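You operate a simulated robot arm through the tools that you are given. There is no shell and no other tool. Be economical: measure what you need, move in short steps, check, and stop when the job is done.

You are at the controls of a simulated robot arm. One attempt, no reset.

TASK
Take the 22 mm black rubber block from the top of the grey bench and put it on the top of the lift table. Then stack the white carton marked "No. 63" from the top of the blue cart on top of the white carton labelled "No. 79". Then pull the black cart drawer open. Do these in the order given.

Only the result counts: the job must be done as asked and must still hold three seconds after the hand-in. Knocking over, shifting, dropping, spilling or breaking anything else fails it.

THE ROBOT
A 7-joint arm with a vacuum gripper on a trunk, on a base that drives. Base frame: it is fixed to the floor where the robot stands at the start and does not move with it; the origin is under the middle of the robot, x ahead of it, y to its left, z up; the surface under the hand at the start is at about z = 88. Readings come in cm, degrees, newtons and seconds.
Its first joint turns from -149.0 to 149.0 degrees. Places, roughly: black cart drawer [-60, -530, 80]; top of the lift table [-80, -290, 50]; white carton [100, -425, 100]. Payload 1.06 kg.
Tool frame: the origin (TCP) lies in the middle of the cups' lips, and z points out of the cups. The gripper has 1 cup of 2.4 cm across, covering 2.4 by 2.4 cm (tool x, y); the bellows give 0.8 cm. With the vacuum on, a cup seals on a smooth face that it is pressed against (1 to 4 N); it does not hold porous or soft things. The pull reaches 23 N.
Orientation is told as [roll, pitch, yaw] about the base's x, y, z axes, in that order, counted from this pose: with the cups facing straight down, the tool's x points along the base's -x, its y along +y and its z along -z.

THE INTERFACE
- The arm moves only by the tool drive_tool. Its argument "steps" is a list of rows, each an object of numbers (a shift or turn left out is 0, a gripper value left out holds the last): "ax", "ay", "az": the turn, a rotation vector about the base's x, y, z in units of 8 degrees (1.0 is 8 degrees); "tx", "ty", "tz": the shift along the base's x, y, z in units of 25 mm (1.0 is 25 mm); "suction": the vacuum: 1 switches it on, 0 off. In form: [{"ax": .., "ay": .., "az": .., "tx": .., "ty": .., "tz": .., "suction": ..}, ...]. A call has 1 to 10 rows; each row shifts and turns the commanded pose from where the row before left it. A call with a number of a shift or a turn outside -1 to 1 is refused whole. A row lasts 0.2 s, in which the tool goes at most 5 cm and 8.6 degrees; a call with a longer step from one row to the next is refused whole, and so is a gripper value outside its range. Where a pose cannot be reached the arm comes as near as it can. A force on the tool above 40 N (or 10 N above the force at the start of the call, whichever is more), or a blocked arm, ends the call early, and 0.2 s more pass. The pull builds up within a second once a cup has sealed. Time passes only in rows, and 0.2 s behind the last, so rows that do not move give it time. The reply holds the time, the measured pose of the TCP, the force on the tool along the base axes and the pull of the vacuum, in the units named above and with some noise, with the torque about the TCP (base axes, N m) and any sound that the robot's microphone picked up.
- Cameras (640 x 400 px; columns grow to the right, rows downward): "scene" is now at [3.64, 14.01, 155.13]; the picture's right is [-0.35, -0.94, 0.00], its down [-0.53, 0.20, -0.83] and it looks along [0.77, -0.29, -0.56] (base axes); focal length 248 px, centre (320, 200). "wrist" rides on the gripper at [7.8, 1.9, -9.6] in the tool frame; the picture's right is [-0.24, 0.97, 0.00], its down [-0.71, -0.17, -0.69] and it looks along [-0.67, -0.16, 0.73] (tool axes); focal length 243 px, centre (320, 200).
- grab_frame(camera): a new picture of that camera. No time passes.
- move_column(by): slides the trunk up (or, below 0, down) by that many cm; the arm and the scene camera ride with it, the base frame stays. It gives what a move gives, with no picture.
- base_move(legs): drives the robot by 1 to 6 legs, each [ahead, turn to the left] in cm and degrees, along the robot's own axes; the way and the turn of a leg run together, so that a leg with both is an arc; at most 150 cm and 180 degrees a leg. The arm and the cameras ride along, it lands a little off, and it stops where it bumps. It gives what a move gives.
- turn_head(pan, tilt): turns the head with the scene camera to pan (to the left, within 155 degrees either way) and tilt (down, from -29 to 69), counted from straight ahead of the robot. It gives what a move gives.
- pixel_to_xyz(camera, pixels): for up to 12 pixels [column, row] of the newest picture of that camera ("zoom" is the newest enlarged one), the place [x, y, z] in the base frame of the surface seen there, good to about 0.2 cm. No time passes.
- enlarge(camera, box): a new picture of the part [left, top, right, bottom] of that camera's present view, enlarged. No time passes.
- hand_in(): hands the job in; it is judged then, once.

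Keep the steps short. Do not move on a guess: measure, check each grasp and each placing, and mend mistakes. In all there are 110 turns and 82 pictures (those below and enlarged ones count). Leave the vacuum off and the arm clear of the work at the hand-in unless told otherwise, and finish with a single line.

The tools are called after "Request:" by a JSON object that holds its "op" and its "data". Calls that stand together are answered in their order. drive_tool: Moves the arm, as the interface text tells. Its arguments: {"type":"object","properties":{"steps":{"type":"array","items":{"type":"object","properties":{"ax":{"type":"number"},"ay":{"type":"number"},"az":{"type":"number"},"tx":{"type":"number"},"ty":{"type":"number"},"tz":{"type":"number"},"suction":{"type":"number"}}}}},"required":["steps"]} The other tools are called the same way: move_column (by) slides the trunk up or down; base_move (legs) drives the base; turn_head (pan, tilt) turns the head that bears the scene camera; grab_frame (camera) takes a picture; pixel_to_xyz (camera, pixels) gives the place of the surface under pixels of a picture; enlarge (camera, box) takes an enlarged picture of a part of a camera's view; hand_in () hands the job in.

At the start:

```text
time: 0.0
position: [72.74, 1.14, 113.74]
tool_rot: [0.0, 0.0, -0.1]
wrist_force: [-1.3, -0.1, 0.4]
wrist_torque: [0.02, 0.04, 0.01]
pull: 0.1
trunk travel left (down, up): [-60.0, 11.0]
robot x, y, heading: [0.27, -0.07, 0.1]
head pan, tilt: [-20.7, 34.4]
```

scene: 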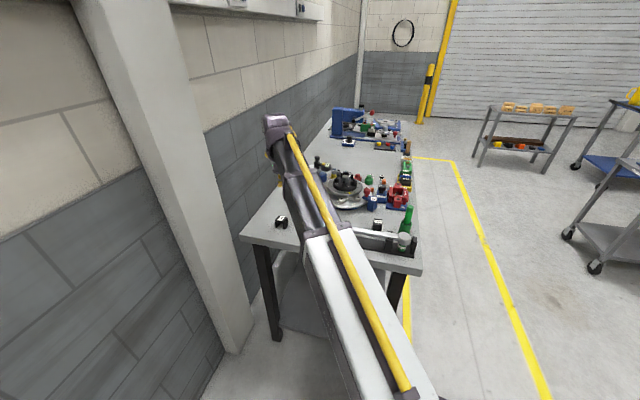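
wrist: 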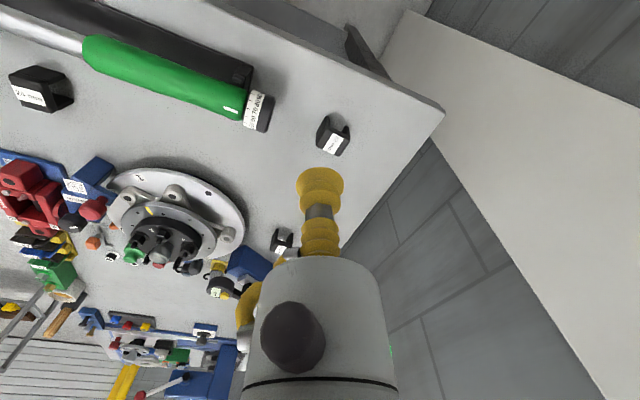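

I see several small black blocks with labels on the grey bench. I'll enlarge the wrist view around each to read the labels.

Request:
{"op": "enlarge", "data": {"camera": "wrist", "box": [260, 100, 380, 260]}}

Request:
{"op": "enlarge", "data": {"camera": "wrist", "box": [0, 50, 100, 120]}}

Request:
{"op": "pixel_to_xyz", "data": {"camera": "wrist", "pixels": [[335, 130], [330, 143], [40, 75], [30, 95], [283, 238], [200, 70], [257, 112], [350, 180]]}}

```text
2.50 times, centred on (320, 180) of wrist
```

zoom: 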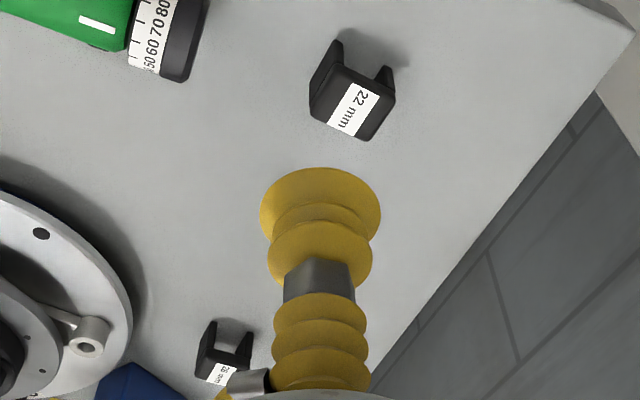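

```text
5.71 times, centred on (50, 85) of wrist
```

zoom: 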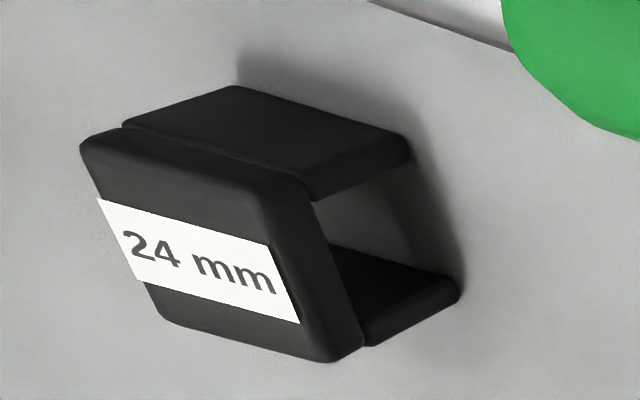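

```text
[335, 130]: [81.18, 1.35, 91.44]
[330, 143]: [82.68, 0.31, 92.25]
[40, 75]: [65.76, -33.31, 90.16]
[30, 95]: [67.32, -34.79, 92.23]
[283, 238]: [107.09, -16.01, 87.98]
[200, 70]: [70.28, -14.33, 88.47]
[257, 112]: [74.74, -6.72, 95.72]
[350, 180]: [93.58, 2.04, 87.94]
```

The 22 mm block is at about (82, 0.5). Next I measure its faces in detail.

Request:
{"op": "enlarge", "data": {"camera": "wrist", "box": [308, 105, 358, 160]}}

```text
7.27 times, centred on (333, 132) of wrist
```

zoom: 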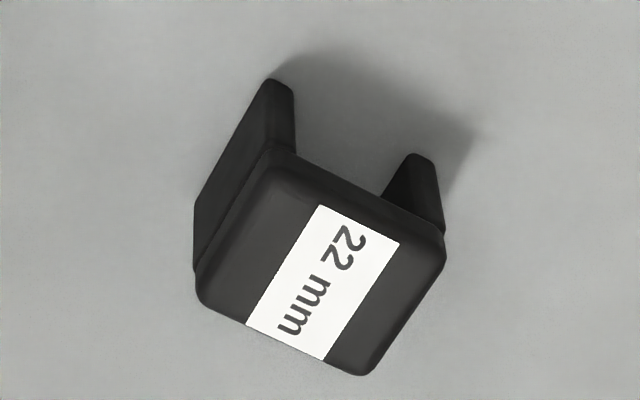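

Request:
{"op": "pixel_to_xyz", "data": {"camera": "zoom", "pixels": [[280, 170], [425, 235], [220, 280], [360, 360], [320, 265], [340, 240], [290, 320], [260, 210], [380, 300], [340, 130], [410, 180]]}}

```text
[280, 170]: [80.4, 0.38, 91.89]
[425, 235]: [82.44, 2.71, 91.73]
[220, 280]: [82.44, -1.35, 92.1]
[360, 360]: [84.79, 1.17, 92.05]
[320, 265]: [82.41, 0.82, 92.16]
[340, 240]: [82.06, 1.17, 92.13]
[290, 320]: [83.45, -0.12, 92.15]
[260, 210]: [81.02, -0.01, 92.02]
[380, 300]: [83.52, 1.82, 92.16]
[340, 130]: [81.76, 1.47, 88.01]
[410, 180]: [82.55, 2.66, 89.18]
```

The block's flat top is at z 92.15, centred at about (82.5, 0.7). I move above it and lower to about z 95.

Request:
{"op": "drive_tool", "data": {"steps": [{"tx": 0.976, "ty": -0.044}, {"tx": 0.976, "ty": -0.044}, {"tx": 0.976, "ty": -0.044}, {"tx": 0.976, "ty": -0.044}, {"tz": -1}, {"tz": -1}, {"tz": -1}, {"tz": -1}, {"tz": -1}, {"tz": -1}]}}

Request:
{"op": "drive_tool", "data": {"steps": [{"tz": -0.9}, {"tz": -0.6}, {}]}}

Request:
{"op": "grab_frame", "data": {"camera": "wrist"}}

```text
time: 2.2
position: [82.32, 0.74, 98.67]
tool_rot: [-0.1, 0.0, 0.0]
wrist_force: [-0.7, -0.2, -0.3]
wrist_torque: [0.02, -0.01, 0.01]
pull: 0.2
trunk travel left (down, up): [-60.0, 11.0]
robot x, y, heading: [-0.22, -0.19, -0.0]
head pan, tilt: [-20.7, 34.4]
```

```text
time: 3.0
position: [82.63, 0.64, 94.82]
tool_rot: [-0.1, 0.0, 0.0]
wrist_force: [-0.2, -0.1, 0.5]
wrist_torque: [-0.01, -0.01, 0.0]
pull: 0.1
trunk travel left (down, up): [-60.0, 11.0]
robot x, y, heading: [-0.18, -0.02, -0.0]
head pan, tilt: [-20.7, 34.4]
```

```text
76 pictures are left
```

wrist: 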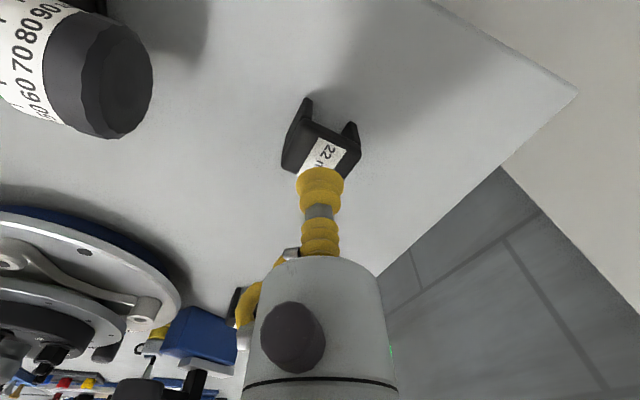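

The cup is centred over the block, 2.7 cm above. I lower it with the vacuum on until light contact.

Request:
{"op": "drive_tool", "data": {"steps": [{"tz": -0.5, "suction": 1}, {"tz": -0.4}, {"tz": -0.16}, {"tz": -0.08}, {}, {}]}}

```text
time: 4.4
position: [82.3, 0.72, 92.12]
tool_rot: [0.0, -0.1, 0.0]
wrist_force: [-3.2, -0.5, 4.7]
wrist_torque: [0.01, 0.01, 0.03]
pull: 23.1
trunk travel left (down, up): [-60.0, 11.0]
robot x, y, heading: [0.05, -0.23, 0.2]
head pan, tilt: [-20.7, 34.4]
```

Sealed, with a pull of 23 N. I lift it straight up.

Request:
{"op": "drive_tool", "data": {"steps": [{"tz": 0.4}, {"tz": 0.8}, {"tz": 1}, {"tz": 1}, {"tz": 1}, {"tz": 1}, {"tz": 1}, {"tz": 1}, {"tz": 1}, {}]}}

Request:
{"op": "grab_frame", "data": {"camera": "wrist"}}

Request:
{"op": "turn_head", "data": {"pan": -90, "tilt": 20}}

Request:
{"op": "grab_frame", "data": {"camera": "scene"}}

Request:
{"op": "turn_head", "data": {"pan": -140, "tilt": 25}}

Request:
{"op": "grab_frame", "data": {"camera": "scene"}}

```text
time: 6.6
position: [82.56, 0.87, 112.47]
tool_rot: [0.0, 0.0, -0.1]
wrist_force: [-0.1, -0.4, -1.4]
wrist_torque: [-0.04, -0.02, 0.04]
pull: 22.9
trunk travel left (down, up): [-60.0, 11.0]
robot x, y, heading: [-0.16, -0.47, -0.2]
head pan, tilt: [-20.7, 34.4]
```

```text
75 pictures are left
```

wrist: 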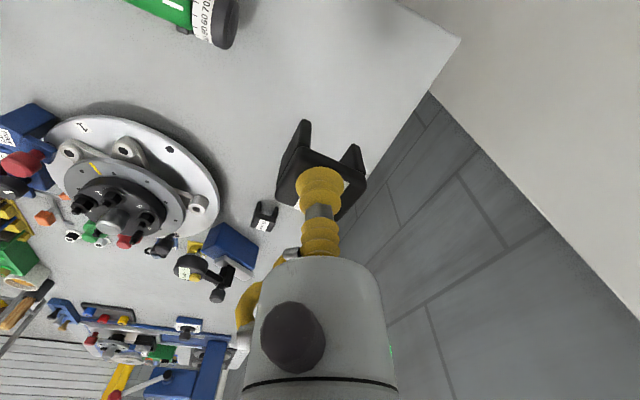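

```text
time: 8.0
position: [82.62, 0.98, 112.41]
tool_rot: [0.0, 0.0, 0.0]
wrist_force: [-1.1, -0.7, -0.1]
wrist_torque: [0.01, 0.0, -0.01]
pull: 22.8
trunk travel left (down, up): [-60.0, 11.0]
robot x, y, heading: [-0.13, -0.04, -0.3]
head pan, tilt: [-90.0, 20.0]
```

```text
74 pictures are left
```

scene: 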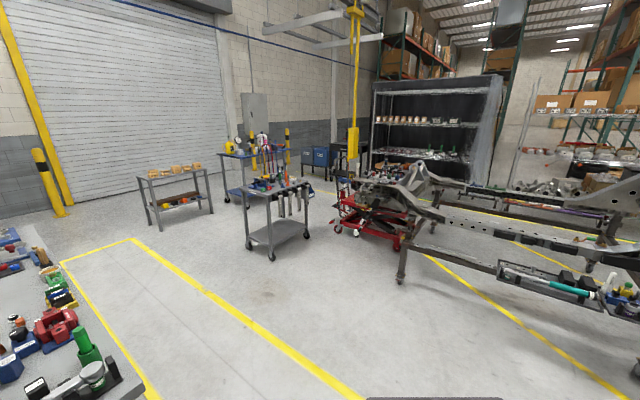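

```text
time: 9.2
position: [82.56, 0.92, 112.41]
tool_rot: [0.0, 0.1, 0.0]
wrist_force: [-0.6, -0.3, -0.4]
wrist_torque: [-0.02, 0.01, 0.01]
pull: 23.1
trunk travel left (down, up): [-60.0, 11.0]
robot x, y, heading: [0.08, 0.36, -0.2]
head pan, tilt: [-140.0, 25.0]
```

```text
73 pictures are left
```

scene: 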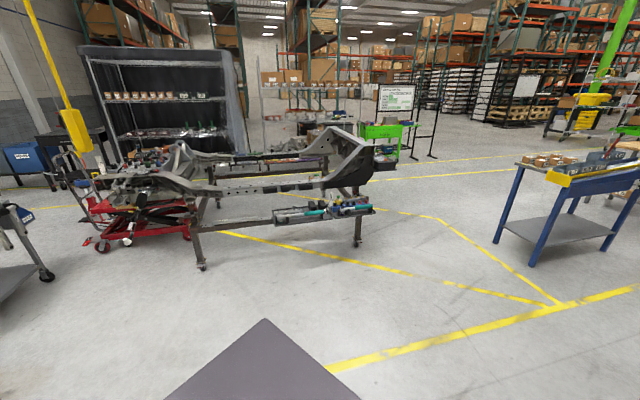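

The red lift table is beside the chassis frame. I look closer at it.

Request:
{"op": "turn_head", "data": {"pan": -105, "tilt": 20}}

Request:
{"op": "enlarge", "data": {"camera": "scene", "box": [140, 100, 460, 300]}}

Request:
{"op": "enlarge", "data": {"camera": "scene", "box": [240, 140, 380, 240]}}

Request:
{"op": "pixel_to_xyz", "data": {"camera": "zoom", "pixels": [[100, 200], [200, 150], [150, 100], [250, 200], [320, 200], [200, 220], [400, 150], [500, 250], [150, 300], [250, 300]]}}

```text
time: 10.2
position: [82.5, 1.0, 112.36]
tool_rot: [-0.1, -0.1, 0.0]
wrist_force: [-0.9, -0.1, -0.5]
wrist_torque: [-0.01, -0.03, 0.0]
pull: 23.4
trunk travel left (down, up): [-60.0, 11.0]
robot x, y, heading: [-0.03, 0.17, -0.2]
head pan, tilt: [-105.0, 20.0]
```

```text
2.00 times, centred on (300, 200) of scene
```

zoom: 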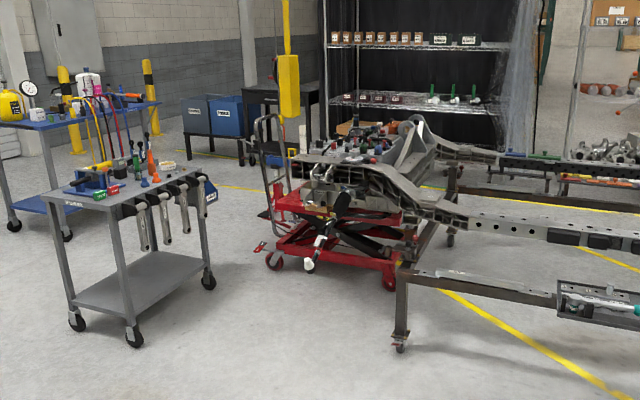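

```text
4.00 times, centred on (310, 190) of scene
```

zoom: 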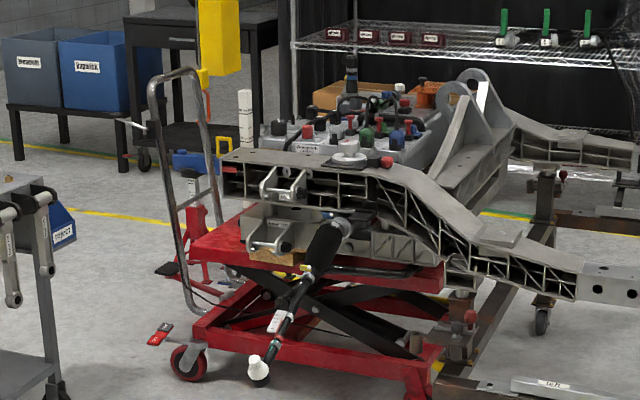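

```text
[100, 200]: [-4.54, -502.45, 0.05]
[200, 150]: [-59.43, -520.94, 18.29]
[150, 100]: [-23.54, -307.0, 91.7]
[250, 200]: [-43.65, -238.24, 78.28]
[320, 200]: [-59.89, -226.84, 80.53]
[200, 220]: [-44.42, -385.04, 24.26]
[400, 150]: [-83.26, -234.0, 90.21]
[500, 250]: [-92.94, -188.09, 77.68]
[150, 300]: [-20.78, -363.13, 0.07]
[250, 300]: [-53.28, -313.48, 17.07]
```

I measure floor footprints of the obstacles to plan the drive.

Request:
{"op": "grab_frame", "data": {"camera": "scene"}}

Request:
{"op": "pixel_to_xyz", "data": {"camera": "scene", "pixels": [[178, 262], [207, 273], [245, 240], [200, 192], [146, 215], [276, 232], [333, 243], [340, 274], [174, 215], [286, 188], [240, 174], [290, 202]]}}

Request:
{"op": "enlarge", "data": {"camera": "scene", "box": [260, 180, 360, 250]}}

Request:
{"op": "pixel_to_xyz", "data": {"camera": "zoom", "pixels": [[95, 140], [150, 155], [60, 200], [130, 185], [220, 210], [350, 220], [400, 230], [100, 110], [450, 390], [80, 360], [470, 225], [60, 30]]}}

```text
70 pictures are left
```

scene: 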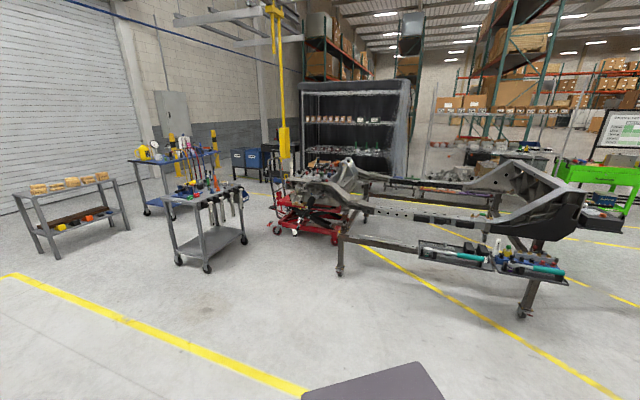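

```text
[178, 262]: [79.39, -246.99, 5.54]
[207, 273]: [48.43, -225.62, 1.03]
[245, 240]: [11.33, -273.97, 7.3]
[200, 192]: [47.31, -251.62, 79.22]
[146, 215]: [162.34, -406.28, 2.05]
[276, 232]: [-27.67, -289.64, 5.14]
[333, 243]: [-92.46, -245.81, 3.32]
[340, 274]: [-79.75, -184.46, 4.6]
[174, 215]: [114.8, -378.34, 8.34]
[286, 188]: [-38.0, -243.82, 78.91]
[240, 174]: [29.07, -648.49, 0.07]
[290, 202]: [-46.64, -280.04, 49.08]
```

```text
5.71 times, centred on (310, 215) of scene
```

zoom: 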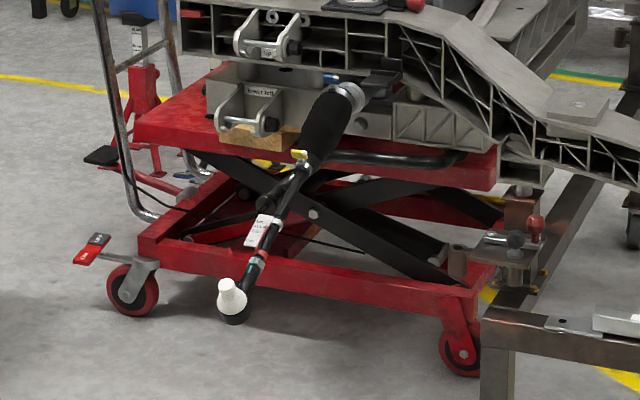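

```text
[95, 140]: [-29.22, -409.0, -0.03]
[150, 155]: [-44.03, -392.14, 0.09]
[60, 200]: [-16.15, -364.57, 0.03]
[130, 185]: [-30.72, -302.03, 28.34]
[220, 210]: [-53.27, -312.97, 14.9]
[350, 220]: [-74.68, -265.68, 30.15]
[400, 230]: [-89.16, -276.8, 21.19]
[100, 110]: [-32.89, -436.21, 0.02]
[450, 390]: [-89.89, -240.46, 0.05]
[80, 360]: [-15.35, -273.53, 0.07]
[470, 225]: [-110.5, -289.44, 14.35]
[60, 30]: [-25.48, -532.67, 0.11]
```

I raise the trunk and pull the arm in, to carry the block safely.

Request:
{"op": "move_column", "data": {"by": 11}}

Request:
{"op": "drive_tool", "data": {"steps": [{"tx": -1, "tz": 0.3}, {"tx": -1, "tz": 0.3}, {"tx": -1, "tz": 0.3}, {"tx": -1, "tz": 0.3}, {"tx": -1, "tz": 0.3}, {"tx": -1}, {"tx": -1}, {"tx": -1}, {"tx": -1}, {"tx": -1}]}}

Request:
{"op": "turn_head", "data": {"pan": -60, "tilt": 35}}

Request:
{"op": "grab_frame", "data": {"camera": "scene"}}

```text
time: 11.6
position: [82.54, 1.06, 123.35]
tool_rot: [-0.1, 0.0, 0.0]
wrist_force: [0.1, -0.9, -1.0]
wrist_torque: [0.0, -0.02, 0.0]
pull: 23.1
trunk travel left (down, up): [-71.0, 0.0]
robot x, y, heading: [0.16, -0.07, -0.3]
head pan, tilt: [-105.0, 20.0]
```

```text
time: 13.7
position: [59.81, 0.74, 127.05]
tool_rot: [-0.1, -0.6, -0.1]
wrist_force: [7.4, -0.4, -14.2]
wrist_torque: [-0.08, -0.31, -0.09]
pull: 23.1
trunk travel left (down, up): [-71.0, 0.0]
robot x, y, heading: [0.31, -0.18, -0.0]
head pan, tilt: [-105.0, 20.0]
stopped in row 10: the force on the tool passed its limit at 52 N (the readings are from after the stop); the commanded pose is now the measured one
```

```text
time: 14.8
position: [59.84, 0.73, 127.16]
tool_rot: [0.0, -0.7, -0.1]
wrist_force: [11.2, 0.2, -25.2]
wrist_torque: [-0.18, -0.93, -0.13]
pull: 23.0
trunk travel left (down, up): [-71.0, 0.0]
robot x, y, heading: [-0.14, -0.08, -0.2]
head pan, tilt: [-60.0, 35.0]
```

```text
68 pictures are left
```

scene: 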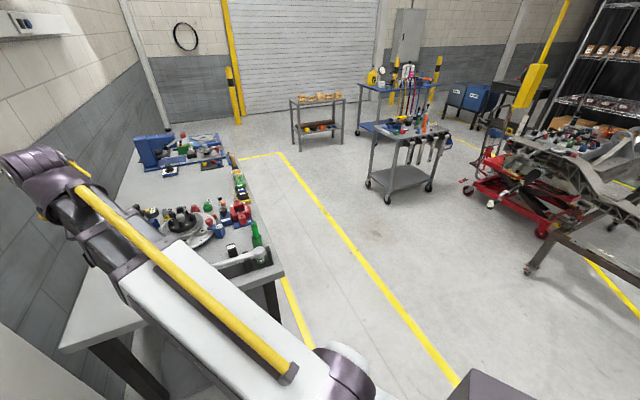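

The tool met a limit when pulled in (probably the arm folding on itself). I ease it back out by 5 cm.

Request:
{"op": "drive_tool", "data": {"steps": [{"tx": 0.7}, {"tx": 0.7}, {"tx": 0.6}, {}]}}

Request:
{"op": "grab_frame", "data": {"camera": "wrist"}}

Request:
{"op": "pixel_to_xyz", "data": {"camera": "scene", "pixels": [[366, 184], [387, 199], [429, 188], [403, 166], [301, 148], [342, 140], [361, 130], [431, 150], [528, 270], [255, 232], [462, 180], [411, 140]]}}

```text
time: 15.8
position: [64.93, 0.59, 127.13]
tool_rot: [0.1, -0.5, 0.0]
wrist_force: [-0.6, -0.1, -0.4]
wrist_torque: [0.0, 0.01, -0.01]
pull: 22.8
trunk travel left (down, up): [-71.0, 0.0]
robot x, y, heading: [0.04, -0.17, 0.2]
head pan, tilt: [-60.0, 35.0]
```

```text
67 pictures are left
```

wrist: 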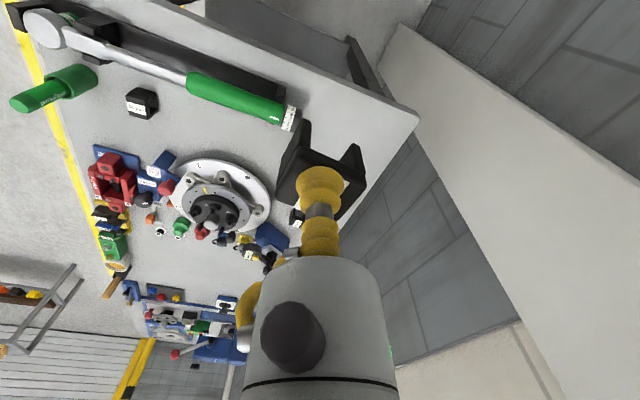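

```text
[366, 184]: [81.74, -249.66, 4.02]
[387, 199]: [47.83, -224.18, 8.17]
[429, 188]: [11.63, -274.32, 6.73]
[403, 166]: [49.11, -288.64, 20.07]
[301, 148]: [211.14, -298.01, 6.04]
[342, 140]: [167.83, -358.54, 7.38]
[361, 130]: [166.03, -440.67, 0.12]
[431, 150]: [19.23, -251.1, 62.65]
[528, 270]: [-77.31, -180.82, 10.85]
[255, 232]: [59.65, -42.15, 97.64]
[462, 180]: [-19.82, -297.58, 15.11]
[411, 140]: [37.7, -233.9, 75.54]
```

The block is held and the force is gone. I turn right and drive toward the lift table, stopping short of it.

Request:
{"op": "base_move", "data": {"legs": [[0, -93], [130, 0]]}}

Request:
{"op": "turn_head", "data": {"pan": -20, "tilt": 40}}

Request:
{"op": "grab_frame", "data": {"camera": "scene"}}

Request:
{"op": "grab_frame", "data": {"camera": "wrist"}}

```text
time: 26.5
position: [-12.35, -197.9, 127.1]
tool_rot: [0.0, -0.5, -93.6]
wrist_force: [0.7, -0.5, -0.1]
wrist_torque: [0.01, 0.0, 0.0]
pull: 22.7
trunk travel left (down, up): [-71.0, 0.0]
robot x, y, heading: [-9.32, -133.07, -93.6]
head pan, tilt: [-60.0, 35.0]
```

```text
time: 27.6
position: [-12.28, -197.87, 127.03]
tool_rot: [0.0, -0.4, -93.5]
wrist_force: [-0.4, 0.8, 0.1]
wrist_torque: [-0.02, 0.01, 0.02]
pull: 23.4
trunk travel left (down, up): [-71.0, 0.0]
robot x, y, heading: [-9.27, -132.95, -93.7]
head pan, tilt: [-20.0, 40.0]
```

```text
66 pictures are left
```

scene: 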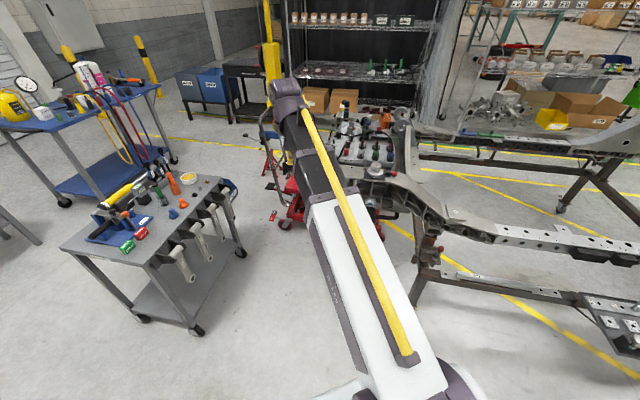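

```text
65 pictures are left
```

wrist: 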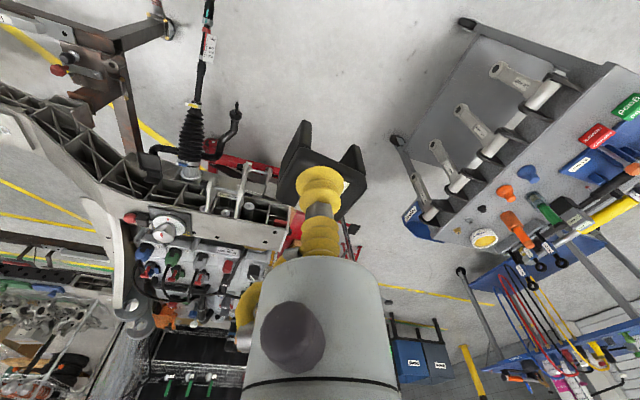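

The arm hides the lift table. I turn the base 20° left to bring the table into clear view.

Request:
{"op": "base_move", "data": {"legs": [[0, 22]]}}

Request:
{"op": "turn_head", "data": {"pan": -32, "tilt": 32}}

Request:
{"op": "enlarge", "data": {"camera": "scene", "box": [160, 80, 480, 280]}}

Request:
{"op": "grab_frame", "data": {"camera": "scene"}}

```text
time: 29.1
position: [11.78, -194.61, 127.06]
tool_rot: [0.0, -0.4, -72.0]
wrist_force: [0.3, -0.4, -0.1]
wrist_torque: [0.0, 0.04, -0.02]
pull: 23.4
trunk travel left (down, up): [-71.0, 0.0]
robot x, y, heading: [-8.8, -132.95, -72.3]
head pan, tilt: [-20.0, 40.0]
```

```text
time: 29.8
position: [11.92, -194.69, 127.06]
tool_rot: [0.1, -0.5, -72.1]
wrist_force: [-0.3, -0.5, -0.8]
wrist_torque: [0.0, 0.0, -0.01]
pull: 23.1
trunk travel left (down, up): [-71.0, 0.0]
robot x, y, heading: [-8.7, -132.94, -72.1]
head pan, tilt: [-32.0, 32.0]
```

```text
2.00 times, centred on (320, 180) of scene
```

zoom: 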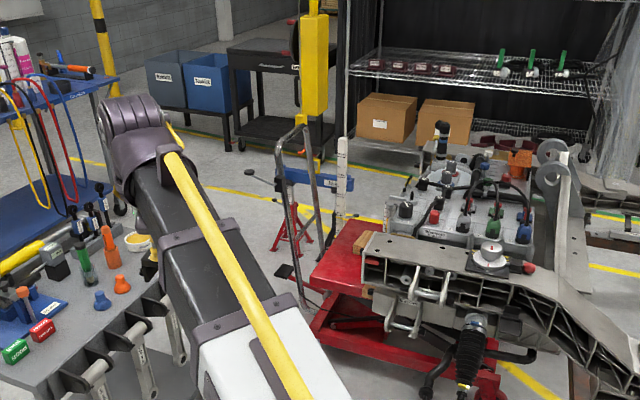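

```text
63 pictures are left
```

scene: 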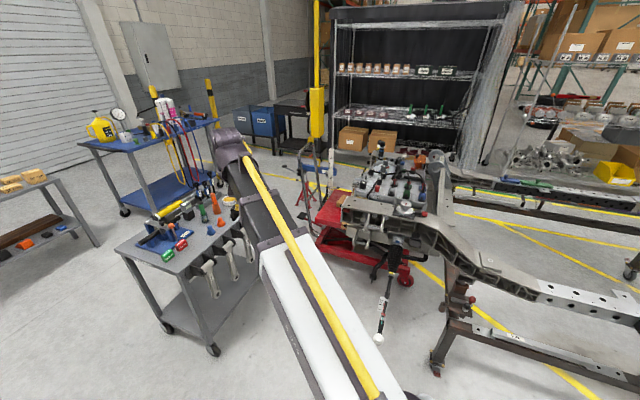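

Now I see the red top of the lift table's free strip by its left end. I measure it in an enlarged view.

Request:
{"op": "enlarge", "data": {"camera": "scene", "box": [290, 140, 410, 240]}}

Request:
{"op": "pixel_to_xyz", "data": {"camera": "zoom", "pixels": [[160, 280], [200, 240], [230, 300], [230, 190], [280, 200], [255, 240], [250, 310], [210, 270], [305, 260], [290, 240], [160, 30], [190, 200]]}}

```text
4.00 times, centred on (350, 190) of scene
```

zoom: 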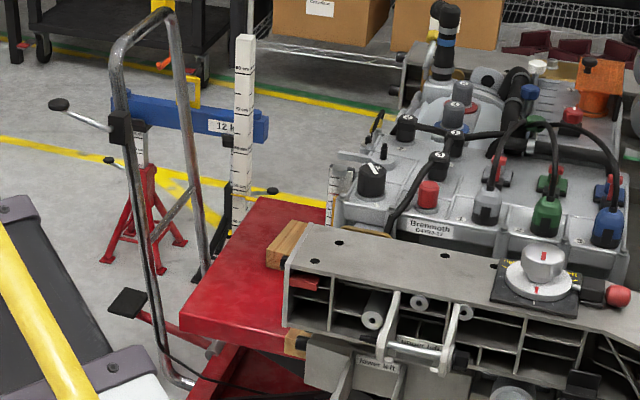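

```text
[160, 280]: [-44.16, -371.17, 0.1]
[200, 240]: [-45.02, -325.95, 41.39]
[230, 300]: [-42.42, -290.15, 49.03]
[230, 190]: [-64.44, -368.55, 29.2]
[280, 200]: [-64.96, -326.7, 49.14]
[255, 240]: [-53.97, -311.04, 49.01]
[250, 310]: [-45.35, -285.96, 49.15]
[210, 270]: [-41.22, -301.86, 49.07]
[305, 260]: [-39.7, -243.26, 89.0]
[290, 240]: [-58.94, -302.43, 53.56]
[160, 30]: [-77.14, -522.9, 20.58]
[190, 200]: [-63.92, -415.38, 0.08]
```

Strip at z 49.1, target about (-49, -299). I measure the handle, the axle end and other things near the intended stance at about (-5, -222).

Request:
{"op": "pixel_to_xyz", "data": {"camera": "zoom", "pixels": [[118, 60], [168, 15], [135, 180], [186, 100], [158, 300], [242, 45], [242, 110], [126, 302], [190, 325], [58, 105], [265, 250], [183, 335]]}}

Request:
{"op": "pixel_to_xyz", "data": {"camera": "scene", "pixels": [[378, 338], [383, 300], [392, 250], [407, 280], [407, 205], [346, 215], [436, 365], [213, 350]]}}

```text
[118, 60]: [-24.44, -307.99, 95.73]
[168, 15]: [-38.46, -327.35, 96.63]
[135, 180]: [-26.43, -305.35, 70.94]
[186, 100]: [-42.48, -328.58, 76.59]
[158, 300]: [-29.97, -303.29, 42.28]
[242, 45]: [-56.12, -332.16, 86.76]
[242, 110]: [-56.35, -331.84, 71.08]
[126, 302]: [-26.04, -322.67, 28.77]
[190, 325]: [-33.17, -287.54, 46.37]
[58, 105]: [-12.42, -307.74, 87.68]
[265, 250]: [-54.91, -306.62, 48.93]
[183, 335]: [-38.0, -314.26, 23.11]
```

```text
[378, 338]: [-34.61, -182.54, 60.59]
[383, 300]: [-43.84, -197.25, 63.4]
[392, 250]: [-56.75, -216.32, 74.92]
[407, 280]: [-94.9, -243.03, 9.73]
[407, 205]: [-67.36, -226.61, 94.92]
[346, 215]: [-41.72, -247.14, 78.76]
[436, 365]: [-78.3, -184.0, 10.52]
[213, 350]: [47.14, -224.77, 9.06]
```

The axle end sticks out at (-35, -183, 60), so I'll pass east of it. I check the hanging yellow pendant and the tallest cart items first.

Request:
{"op": "pixel_to_xyz", "data": {"camera": "scene", "pixels": [[317, 115], [316, 60], [205, 203], [219, 205], [232, 195], [160, 232], [170, 105]]}}

Request:
{"op": "base_move", "data": {"legs": [[0, -2], [49, 0]]}}

```text
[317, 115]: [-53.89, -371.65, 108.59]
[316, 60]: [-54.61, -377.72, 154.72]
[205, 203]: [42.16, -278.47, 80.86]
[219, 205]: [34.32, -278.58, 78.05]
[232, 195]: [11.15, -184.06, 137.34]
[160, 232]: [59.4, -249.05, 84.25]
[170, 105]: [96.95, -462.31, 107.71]
```

```text
time: 33.2
position: [24.13, -243.74, 127.08]
tool_rot: [0.1, -0.6, -73.8]
wrist_force: [-0.4, 0.3, -0.8]
wrist_torque: [-0.03, -0.04, 0.02]
pull: 22.7
trunk travel left (down, up): [-71.0, 0.0]
robot x, y, heading: [4.95, -181.34, -73.4]
head pan, tilt: [-32.0, 32.0]
```

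At (5, -181). I continue to (-2, -225) and then face the target.

Request:
{"op": "base_move", "data": {"legs": [[0, -25.4], [44.5, 0]]}}

Request:
{"op": "base_move", "data": {"legs": [[0, -23.6]]}}

Request:
{"op": "turn_head", "data": {"pan": 10, "tilt": 50}}

Request:
{"op": "grab_frame", "data": {"camera": "scene"}}

Request:
{"op": "grab_frame", "data": {"camera": "wrist"}}

```text
time: 37.2
position: [-10.53, -290.16, 127.07]
tool_rot: [0.0, -0.6, -98.7]
wrist_force: [-0.7, -0.1, 0.0]
wrist_torque: [0.03, 0.05, 0.03]
pull: 23.3
trunk travel left (down, up): [-71.0, 0.0]
robot x, y, heading: [-1.25, -225.87, -98.8]
head pan, tilt: [-32.0, 32.0]
```

```text
time: 38.8
position: [-34.73, -281.63, 127.19]
tool_rot: [0.0, -0.5, -121.4]
wrist_force: [0.5, -0.3, -1.5]
wrist_torque: [0.0, 0.01, 0.0]
pull: 22.4
trunk travel left (down, up): [-71.0, 0.0]
robot x, y, heading: [-1.49, -225.62, -121.6]
head pan, tilt: [-32.0, 32.0]
```

```text
time: 39.8
position: [-34.77, -281.55, 127.08]
tool_rot: [0.0, -0.5, -121.4]
wrist_force: [0.0, 0.1, -0.8]
wrist_torque: [0.03, 0.01, 0.01]
pull: 22.9
trunk travel left (down, up): [-71.0, 0.0]
robot x, y, heading: [-1.6, -226.01, -121.4]
head pan, tilt: [10.0, 50.0]
```

```text
61 pictures are left
```

scene: 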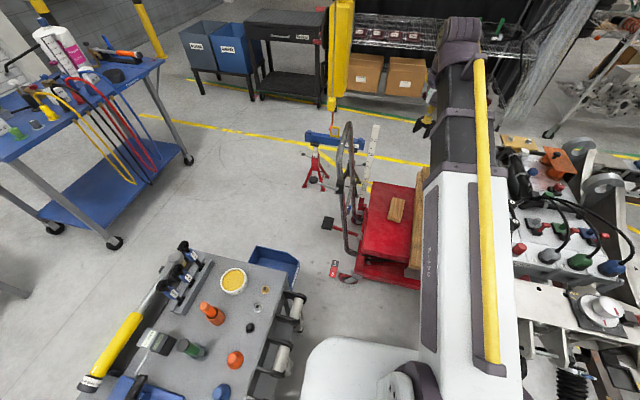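

```text
60 pictures are left
```

wrist: 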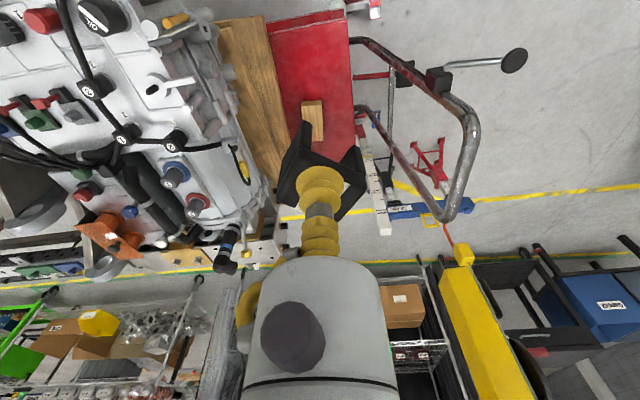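

The wrist view shows the free red strip with a small wooden chock on it at (313,120). I measure it.

Request:
{"op": "pixel_to_xyz", "data": {"camera": "wrist", "pixels": [[305, 30], [310, 60], [313, 85], [285, 60], [340, 60], [270, 28], [313, 120], [313, 103], [345, 120], [303, 112], [322, 112], [345, 22]]}}

Request:
{"op": "pixel_to_xyz", "data": {"camera": "scene", "pixels": [[385, 240], [370, 220], [400, 235], [396, 210], [395, 252], [410, 250]]}}

```text
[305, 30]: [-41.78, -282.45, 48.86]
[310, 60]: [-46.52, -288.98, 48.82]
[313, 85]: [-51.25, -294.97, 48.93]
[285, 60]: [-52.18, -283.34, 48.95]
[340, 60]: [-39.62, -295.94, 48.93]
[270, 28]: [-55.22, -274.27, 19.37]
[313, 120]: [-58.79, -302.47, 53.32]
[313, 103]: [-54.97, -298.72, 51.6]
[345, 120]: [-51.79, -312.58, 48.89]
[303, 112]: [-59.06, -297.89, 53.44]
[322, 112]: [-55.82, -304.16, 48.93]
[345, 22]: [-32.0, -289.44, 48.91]
```

```text
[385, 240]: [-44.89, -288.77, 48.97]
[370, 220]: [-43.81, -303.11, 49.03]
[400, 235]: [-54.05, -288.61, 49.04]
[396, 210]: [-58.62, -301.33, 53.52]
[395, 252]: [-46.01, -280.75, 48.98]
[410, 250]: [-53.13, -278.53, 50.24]
```

Free spot at about (-46.5, -289.5), z 48.9. I move over it, then lower the trunk.

Request:
{"op": "drive_tool", "data": {"steps": [{"tx": -0.94, "ty": -0.632}, {"tx": -0.94, "ty": -0.632}, {"tx": -0.94, "ty": -0.632}, {"tx": -0.94, "ty": -0.632}, {"tx": -0.94, "ty": -0.632}, {}]}}

Request:
{"op": "move_column", "data": {"by": -35}}

Request:
{"op": "grab_frame", "data": {"camera": "wrist"}}

Request:
{"op": "grab_frame", "data": {"camera": "scene"}}

```text
time: 41.2
position: [-46.61, -289.55, 127.13]
tool_rot: [0.0, -0.5, -121.4]
wrist_force: [-0.5, -0.6, -0.7]
wrist_torque: [0.01, 0.02, 0.02]
pull: 22.9
trunk travel left (down, up): [-71.0, 0.0]
robot x, y, heading: [-1.44, -225.79, -121.2]
head pan, tilt: [10.0, 50.0]
```

```text
time: 44.7
position: [-46.52, -289.68, 92.23]
tool_rot: [0.0, -0.5, -121.4]
wrist_force: [0.0, 0.4, -0.3]
wrist_torque: [0.0, -0.01, 0.02]
pull: 22.8
trunk travel left (down, up): [-36.0, 35.0]
robot x, y, heading: [-1.63, -225.62, -121.6]
head pan, tilt: [10.0, 50.0]
```

```text
59 pictures are left
```

wrist: 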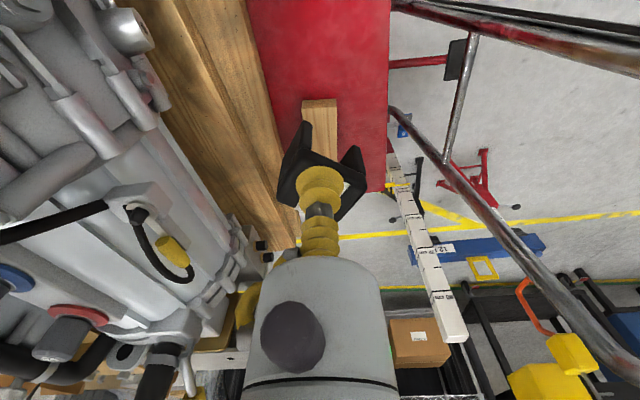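

```text
58 pictures are left
```

scene: 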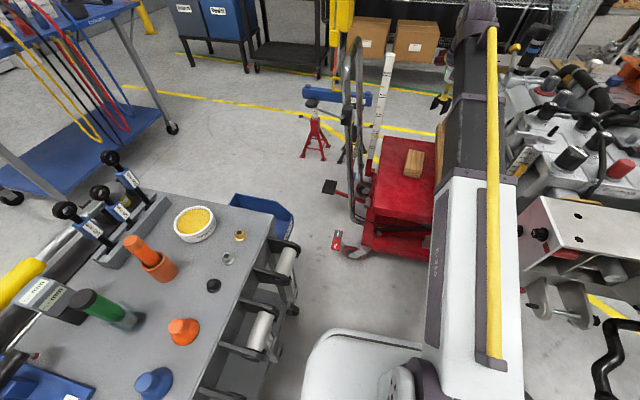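

I measure the arm's own surface heights and the nearest parts to its right before lowering further.

Request:
{"op": "pixel_to_xyz", "data": {"camera": "scene", "pixels": [[460, 300], [515, 300], [515, 200], [495, 120], [480, 60], [480, 15], [535, 215], [520, 165], [515, 60], [540, 30], [545, 240], [505, 160]]}}

```text
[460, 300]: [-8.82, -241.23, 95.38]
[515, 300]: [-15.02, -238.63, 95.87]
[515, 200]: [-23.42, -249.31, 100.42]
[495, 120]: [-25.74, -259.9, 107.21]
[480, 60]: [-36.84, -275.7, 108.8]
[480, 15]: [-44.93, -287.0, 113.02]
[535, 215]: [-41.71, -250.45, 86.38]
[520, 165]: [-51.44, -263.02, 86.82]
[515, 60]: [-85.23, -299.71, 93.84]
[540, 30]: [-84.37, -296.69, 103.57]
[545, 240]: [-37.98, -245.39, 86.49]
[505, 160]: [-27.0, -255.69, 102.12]
```

Request:
{"op": "pixel_to_xyz", "data": {"camera": "wrist", "pixels": [[140, 30], [145, 110], [190, 260], [215, 190], [240, 270], [235, 240], [180, 345], [145, 370], [170, 150], [420, 250], [440, 160], [270, 255]]}}

```text
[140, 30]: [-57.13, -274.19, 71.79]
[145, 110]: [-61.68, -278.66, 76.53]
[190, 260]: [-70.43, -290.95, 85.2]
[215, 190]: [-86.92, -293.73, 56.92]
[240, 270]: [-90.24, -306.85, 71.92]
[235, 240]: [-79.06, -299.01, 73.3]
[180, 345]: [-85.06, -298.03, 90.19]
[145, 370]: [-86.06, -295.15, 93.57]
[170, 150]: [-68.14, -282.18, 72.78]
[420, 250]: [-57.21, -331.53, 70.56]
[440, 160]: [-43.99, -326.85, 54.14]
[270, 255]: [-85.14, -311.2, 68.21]
```

All clear by more than 14 cm sideways. I lower the trunk 33 cm more, to TCP z ≈ 59.

Request:
{"op": "move_column", "data": {"by": -33}}

Request:
{"op": "grab_frame", "data": {"camera": "wrist"}}

```text
time: 47.9
position: [-46.66, -289.61, 59.13]
tool_rot: [-0.1, -0.5, -121.3]
wrist_force: [0.1, -0.5, -0.2]
wrist_torque: [-0.02, 0.01, 0.03]
pull: 23.1
trunk travel left (down, up): [-3.0, 68.0]
robot x, y, heading: [-1.66, -226.14, -121.4]
head pan, tilt: [10.0, 50.0]
```

```text
57 pictures are left
```

wrist: 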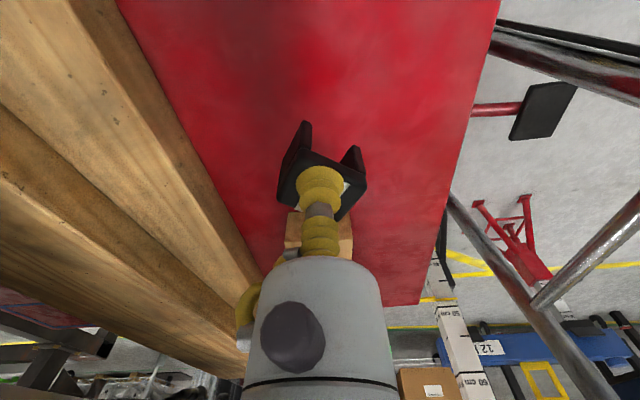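

The block hovers about 6 cm over free red surface. I lower it gently to contact.

Request:
{"op": "drive_tool", "data": {"steps": [{"tz": -0.8}, {"tz": -0.8}, {"tz": -0.4}, {"tz": -0.2}, {"tz": -0.12}, {}]}}

```text
time: 49.3
position: [-46.66, -289.65, 53.27]
tool_rot: [-0.1, -0.5, -121.5]
wrist_force: [-0.1, 0.3, -0.6]
wrist_torque: [-0.02, -0.04, 0.01]
pull: 22.7
trunk travel left (down, up): [-3.0, 68.0]
robot x, y, heading: [-1.74, -225.99, -121.6]
head pan, tilt: [10.0, 50.0]
```

Request:
{"op": "drive_tool", "data": {"steps": [{"tz": -0.1}, {"tz": -0.08}, {}]}}

```text
time: 50.1
position: [-46.64, -289.72, 53.05]
tool_rot: [-0.1, -0.7, -121.4]
wrist_force: [-2.0, -2.4, 16.0]
wrist_torque: [0.06, -0.04, -0.01]
pull: 22.9
trunk travel left (down, up): [-3.0, 68.0]
robot x, y, heading: [-1.62, -226.0, -121.2]
head pan, tilt: [10.0, 50.0]
```

Contact (16 N). I ease up slightly, release the vacuum, wait, then lift.

Request:
{"op": "drive_tool", "data": {"steps": [{"tz": 0.06, "suction": 0}, {}, {}, {}, {}, {}]}}

Request:
{"op": "drive_tool", "data": {"steps": [{"tz": 0.2}, {"tz": 0.4}, {"tz": 0.8}, {"tz": 1}, {}]}}

Request:
{"op": "grab_frame", "data": {"camera": "wrist"}}

```text
time: 51.5
position: [-46.65, -289.61, 53.08]
tool_rot: [0.0, -0.5, -121.4]
wrist_force: [-0.4, -0.1, 0.8]
wrist_torque: [-0.04, 0.03, 0.01]
pull: 0.1
trunk travel left (down, up): [-3.0, 68.0]
robot x, y, heading: [-1.49, -225.85, -121.5]
head pan, tilt: [10.0, 50.0]
```

```text
time: 52.7
position: [-46.85, -289.62, 59.07]
tool_rot: [0.0, -0.5, -121.3]
wrist_force: [0.0, -0.6, -0.4]
wrist_torque: [-0.03, -0.01, -0.02]
pull: 0.0
trunk travel left (down, up): [-3.0, 68.0]
robot x, y, heading: [-1.59, -225.64, -121.4]
head pan, tilt: [10.0, 50.0]
```

```text
56 pictures are left
```

wrist: 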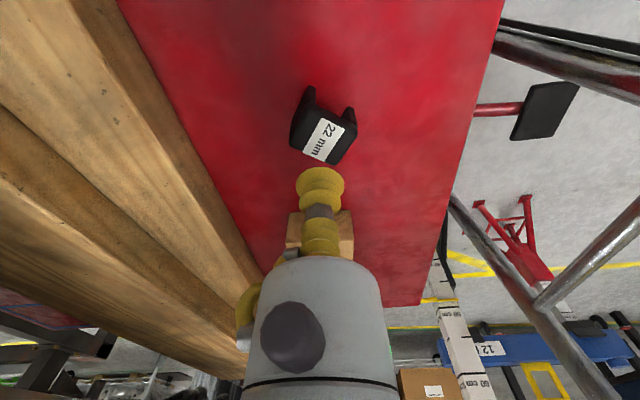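

The block stands on the lift table. I raise the trunk fully and retract the arm along the approach direction.

Request:
{"op": "move_column", "data": {"by": 68}}

Request:
{"op": "drive_tool", "data": {"steps": [{"tx": 0.5, "ty": 0.8}, {"tx": 0.5, "ty": 0.8}, {"tx": 0.5, "ty": 0.8}, {"tx": 0.5, "ty": 0.8}, {"tx": 0.5, "ty": 0.8}]}}

Request:
{"op": "turn_head", "data": {"pan": 30, "tilt": 30}}

Request:
{"op": "grab_frame", "data": {"camera": "scene"}}

Request:
{"op": "turn_head", "data": {"pan": 65, "tilt": 30}}

Request:
{"op": "grab_frame", "data": {"camera": "scene"}}

```text
refused: 68 is not a number from -40 to 40
```

```text
time: 53.9
position: [-40.24, -279.57, 59.0]
tool_rot: [0.0, -0.5, -121.3]
wrist_force: [-1.4, -1.3, 0.4]
wrist_torque: [-0.01, 0.0, -0.01]
pull: 0.1
trunk travel left (down, up): [-3.0, 68.0]
robot x, y, heading: [-1.82, -225.64, -121.5]
head pan, tilt: [10.0, 50.0]
```

```text
time: 54.7
position: [-40.2, -279.74, 59.04]
tool_rot: [0.0, -0.5, -121.4]
wrist_force: [-0.3, -0.1, -0.8]
wrist_torque: [0.03, -0.03, -0.02]
pull: 0.0
trunk travel left (down, up): [-3.0, 68.0]
robot x, y, heading: [-1.42, -225.69, -121.2]
head pan, tilt: [30.0, 30.0]
```

```text
55 pictures are left
```

scene: 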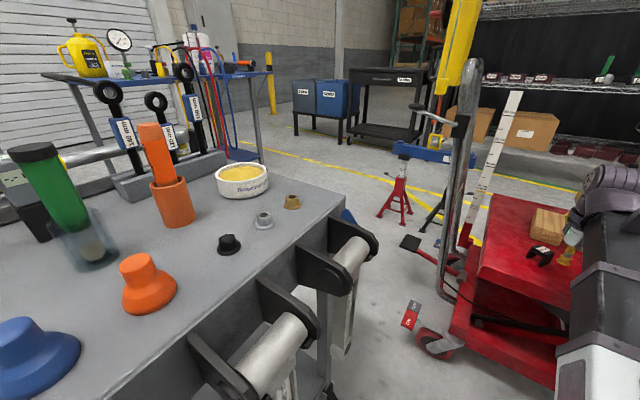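

```text
time: 55.8
position: [-40.34, -279.64, 58.9]
tool_rot: [0.0, -0.5, -121.4]
wrist_force: [0.5, 0.3, 0.6]
wrist_torque: [0.01, -0.02, 0.02]
pull: 0.1
trunk travel left (down, up): [-3.0, 68.0]
robot x, y, heading: [-1.26, -225.86, -121.3]
head pan, tilt: [65.0, 30.0]
```

```text
54 pictures are left
```

scene: 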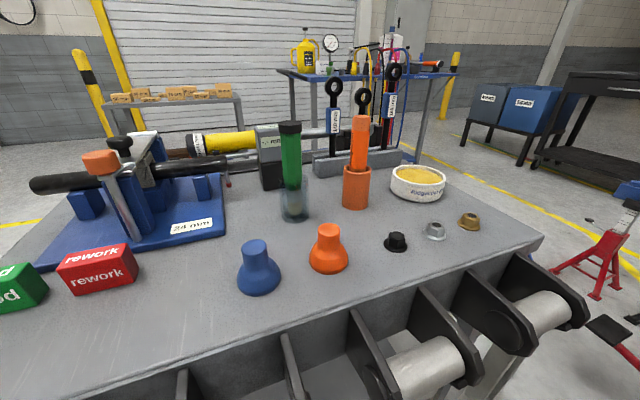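

I raise the trunk in two lifts and look again.

Request:
{"op": "move_column", "data": {"by": 34}}

Request:
{"op": "move_column", "data": {"by": 34}}

Request:
{"op": "turn_head", "data": {"pan": 50, "tilt": 30}}

Request:
{"op": "grab_frame", "data": {"camera": "scene"}}

Request:
{"op": "enlarge", "data": {"camera": "scene", "box": [180, 30, 420, 180]}}

```text
time: 59.1
position: [-40.18, -279.69, 92.94]
tool_rot: [-0.1, -0.5, -121.4]
wrist_force: [0.3, 0.4, 0.4]
wrist_torque: [-0.01, 0.05, -0.01]
pull: 0.0
trunk travel left (down, up): [-37.0, 34.0]
robot x, y, heading: [-1.69, -225.61, -121.4]
head pan, tilt: [65.0, 30.0]
```

```text
time: 62.4
position: [-40.25, -279.6, 126.97]
tool_rot: [0.0, -0.5, -121.4]
wrist_force: [0.7, -1.0, 0.3]
wrist_torque: [0.01, 0.0, 0.03]
pull: 0.1
trunk travel left (down, up): [-71.0, 0.0]
robot x, y, heading: [-1.4, -225.7, -121.0]
head pan, tilt: [65.0, 30.0]
```

```text
time: 63.2
position: [-40.25, -279.7, 126.98]
tool_rot: [0.0, -0.4, -121.5]
wrist_force: [-0.7, 0.2, 0.4]
wrist_torque: [-0.01, -0.03, 0.01]
pull: 0.2
trunk travel left (down, up): [-71.0, 0.0]
robot x, y, heading: [-1.4, -225.94, -121.5]
head pan, tilt: [50.0, 30.0]
```

```text
53 pictures are left
```

scene: 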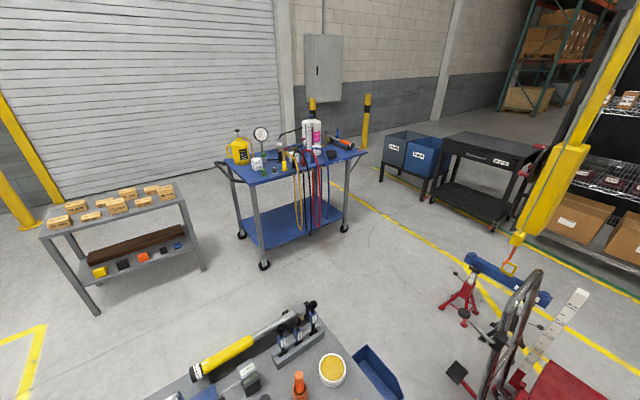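

```text
2.67 times, centred on (300, 105) of scene
```

zoom: 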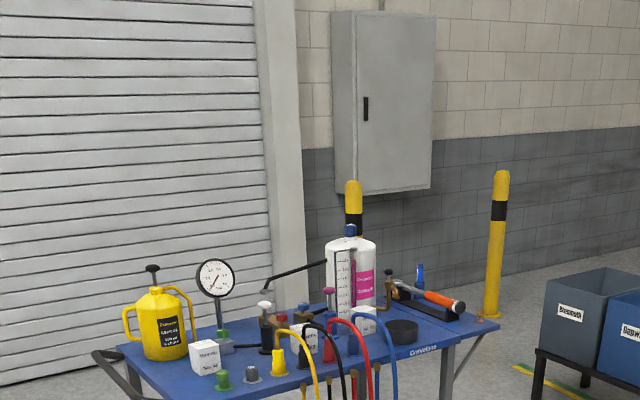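

White cartons are visible on the blue cart. I enlarge and measure.

Request:
{"op": "enlarge", "data": {"camera": "scene", "box": [240, 136, 350, 186]}}

Request:
{"op": "pixel_to_xyz", "data": {"camera": "zoom", "pixels": [[95, 135], [95, 155], [355, 100], [350, 120], [545, 75], [540, 100], [100, 230], [630, 150], [620, 20], [330, 200]]}}

Request:
{"op": "pixel_to_xyz", "data": {"camera": "scene", "pixels": [[265, 264], [242, 234], [344, 230], [322, 210], [368, 151], [225, 168], [205, 268], [182, 230], [435, 200], [497, 222], [503, 160], [535, 155]]}}

```text
5.82 times, centred on (295, 161) of scene
```

zoom: 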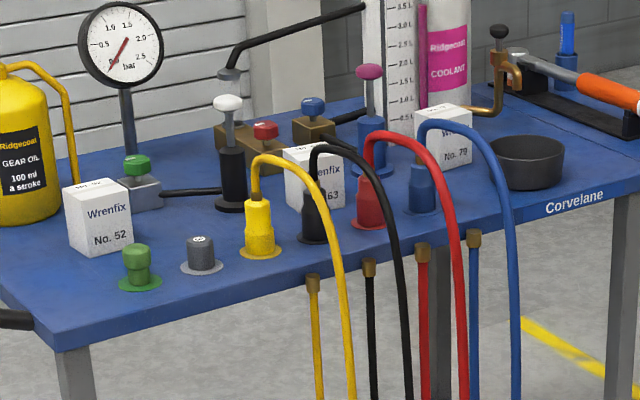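

```text
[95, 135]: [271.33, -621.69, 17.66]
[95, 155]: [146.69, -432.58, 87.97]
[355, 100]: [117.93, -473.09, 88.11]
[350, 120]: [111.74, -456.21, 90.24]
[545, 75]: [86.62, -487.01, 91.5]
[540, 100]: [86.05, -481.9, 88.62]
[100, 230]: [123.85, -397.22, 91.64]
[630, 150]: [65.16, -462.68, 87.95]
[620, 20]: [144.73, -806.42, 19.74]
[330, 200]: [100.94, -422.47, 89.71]
```

```text
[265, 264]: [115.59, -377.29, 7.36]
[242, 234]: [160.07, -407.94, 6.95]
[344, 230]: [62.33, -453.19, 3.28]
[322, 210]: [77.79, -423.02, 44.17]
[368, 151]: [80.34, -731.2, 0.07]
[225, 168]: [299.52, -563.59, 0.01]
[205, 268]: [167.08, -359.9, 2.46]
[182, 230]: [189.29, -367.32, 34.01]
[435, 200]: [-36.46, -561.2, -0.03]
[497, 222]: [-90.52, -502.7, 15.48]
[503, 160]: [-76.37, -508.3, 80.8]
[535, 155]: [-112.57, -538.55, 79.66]
```

Labels read: No. 52 at about (124,-400), No. 63 at about (101,-425), No. 79 at about (84,-480). I must drive round the grey cart's east side. First I back out the way I came and go east.

Request:
{"op": "base_move", "data": {"legs": [[0, 22.5], [-45, 0], [0, 99], [108, 0]]}}

```text
time: 76.4
position: [180.69, -187.62, 127.05]
tool_rot: [0.1, -0.5, -0.9]
wrist_force: [0.0, 0.4, 0.6]
wrist_torque: [0.02, 0.0, -0.01]
pull: 0.0
trunk travel left (down, up): [-71.0, 0.0]
robot x, y, heading: [114.68, -181.37, -0.7]
head pan, tilt: [50.0, 30.0]
```

Request:
{"op": "base_move", "data": {"legs": [[0, -85.5], [80, 0], [0, -30.5], [86, 0]]}}

Request:
{"op": "turn_head", "data": {"pan": 25, "tilt": 35}}

Request:
{"op": "grab_frame", "data": {"camera": "scene"}}

```text
time: 90.1
position: [52.03, -399.41, 126.94]
tool_rot: [0.0, -0.5, -115.4]
wrist_force: [0.8, 0.3, 0.0]
wrist_torque: [-0.02, 0.03, 0.02]
pull: 0.0
trunk travel left (down, up): [-71.0, 0.0]
robot x, y, heading: [85.01, -341.89, -115.1]
head pan, tilt: [50.0, 30.0]
```

```text
time: 91.0
position: [52.08, -399.34, 127.0]
tool_rot: [0.0, -0.5, -115.4]
wrist_force: [0.7, -0.7, -0.3]
wrist_torque: [0.0, 0.02, 0.03]
pull: 0.2
trunk travel left (down, up): [-71.0, 0.0]
robot x, y, heading: [84.71, -341.61, -115.2]
head pan, tilt: [25.0, 35.0]
```

```text
50 pictures are left
```

scene: 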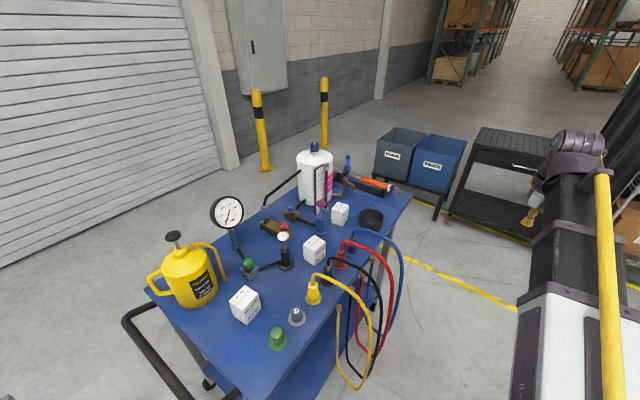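

I measure the cartons and the neighbours' heights.

Request:
{"op": "enlarge", "data": {"camera": "scene", "box": [250, 180, 410, 280]}}

```text
4.00 times, centred on (330, 230) of scene
```

zoom: 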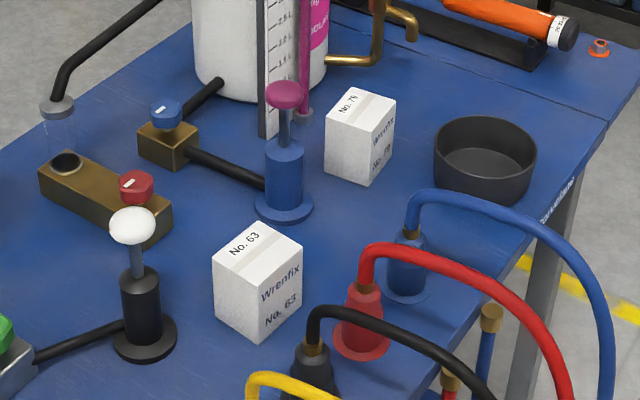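

Request:
{"op": "pixel_to_xyz", "data": {"camera": "zoom", "pixels": [[257, 226], [216, 255], [300, 258], [256, 290], [257, 257], [355, 92], [328, 122], [392, 102], [365, 130], [360, 110], [130, 222], [283, 92]]}}

Request:
{"op": "pixel_to_xyz", "data": {"camera": "zoom", "pixels": [[318, 312], [370, 250], [420, 195], [225, 300], [325, 170], [360, 182], [259, 338], [262, 120], [300, 150], [200, 180], [490, 120], [300, 5]]}}

```text
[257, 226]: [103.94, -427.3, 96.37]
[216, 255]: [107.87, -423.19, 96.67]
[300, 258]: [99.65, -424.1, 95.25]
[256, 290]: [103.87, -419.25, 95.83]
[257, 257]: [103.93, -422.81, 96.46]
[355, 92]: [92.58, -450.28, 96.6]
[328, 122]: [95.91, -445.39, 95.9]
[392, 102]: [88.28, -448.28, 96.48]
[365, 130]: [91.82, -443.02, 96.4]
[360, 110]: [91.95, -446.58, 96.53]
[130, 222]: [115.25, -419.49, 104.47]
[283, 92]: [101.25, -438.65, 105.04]
```

```text
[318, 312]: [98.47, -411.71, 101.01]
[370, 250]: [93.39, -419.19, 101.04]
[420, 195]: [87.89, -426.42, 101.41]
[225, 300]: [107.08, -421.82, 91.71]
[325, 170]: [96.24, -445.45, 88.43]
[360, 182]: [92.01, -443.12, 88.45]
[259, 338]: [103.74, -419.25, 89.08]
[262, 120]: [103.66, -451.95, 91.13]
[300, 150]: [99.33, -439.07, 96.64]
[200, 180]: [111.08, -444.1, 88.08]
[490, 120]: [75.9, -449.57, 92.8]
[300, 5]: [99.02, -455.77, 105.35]
```

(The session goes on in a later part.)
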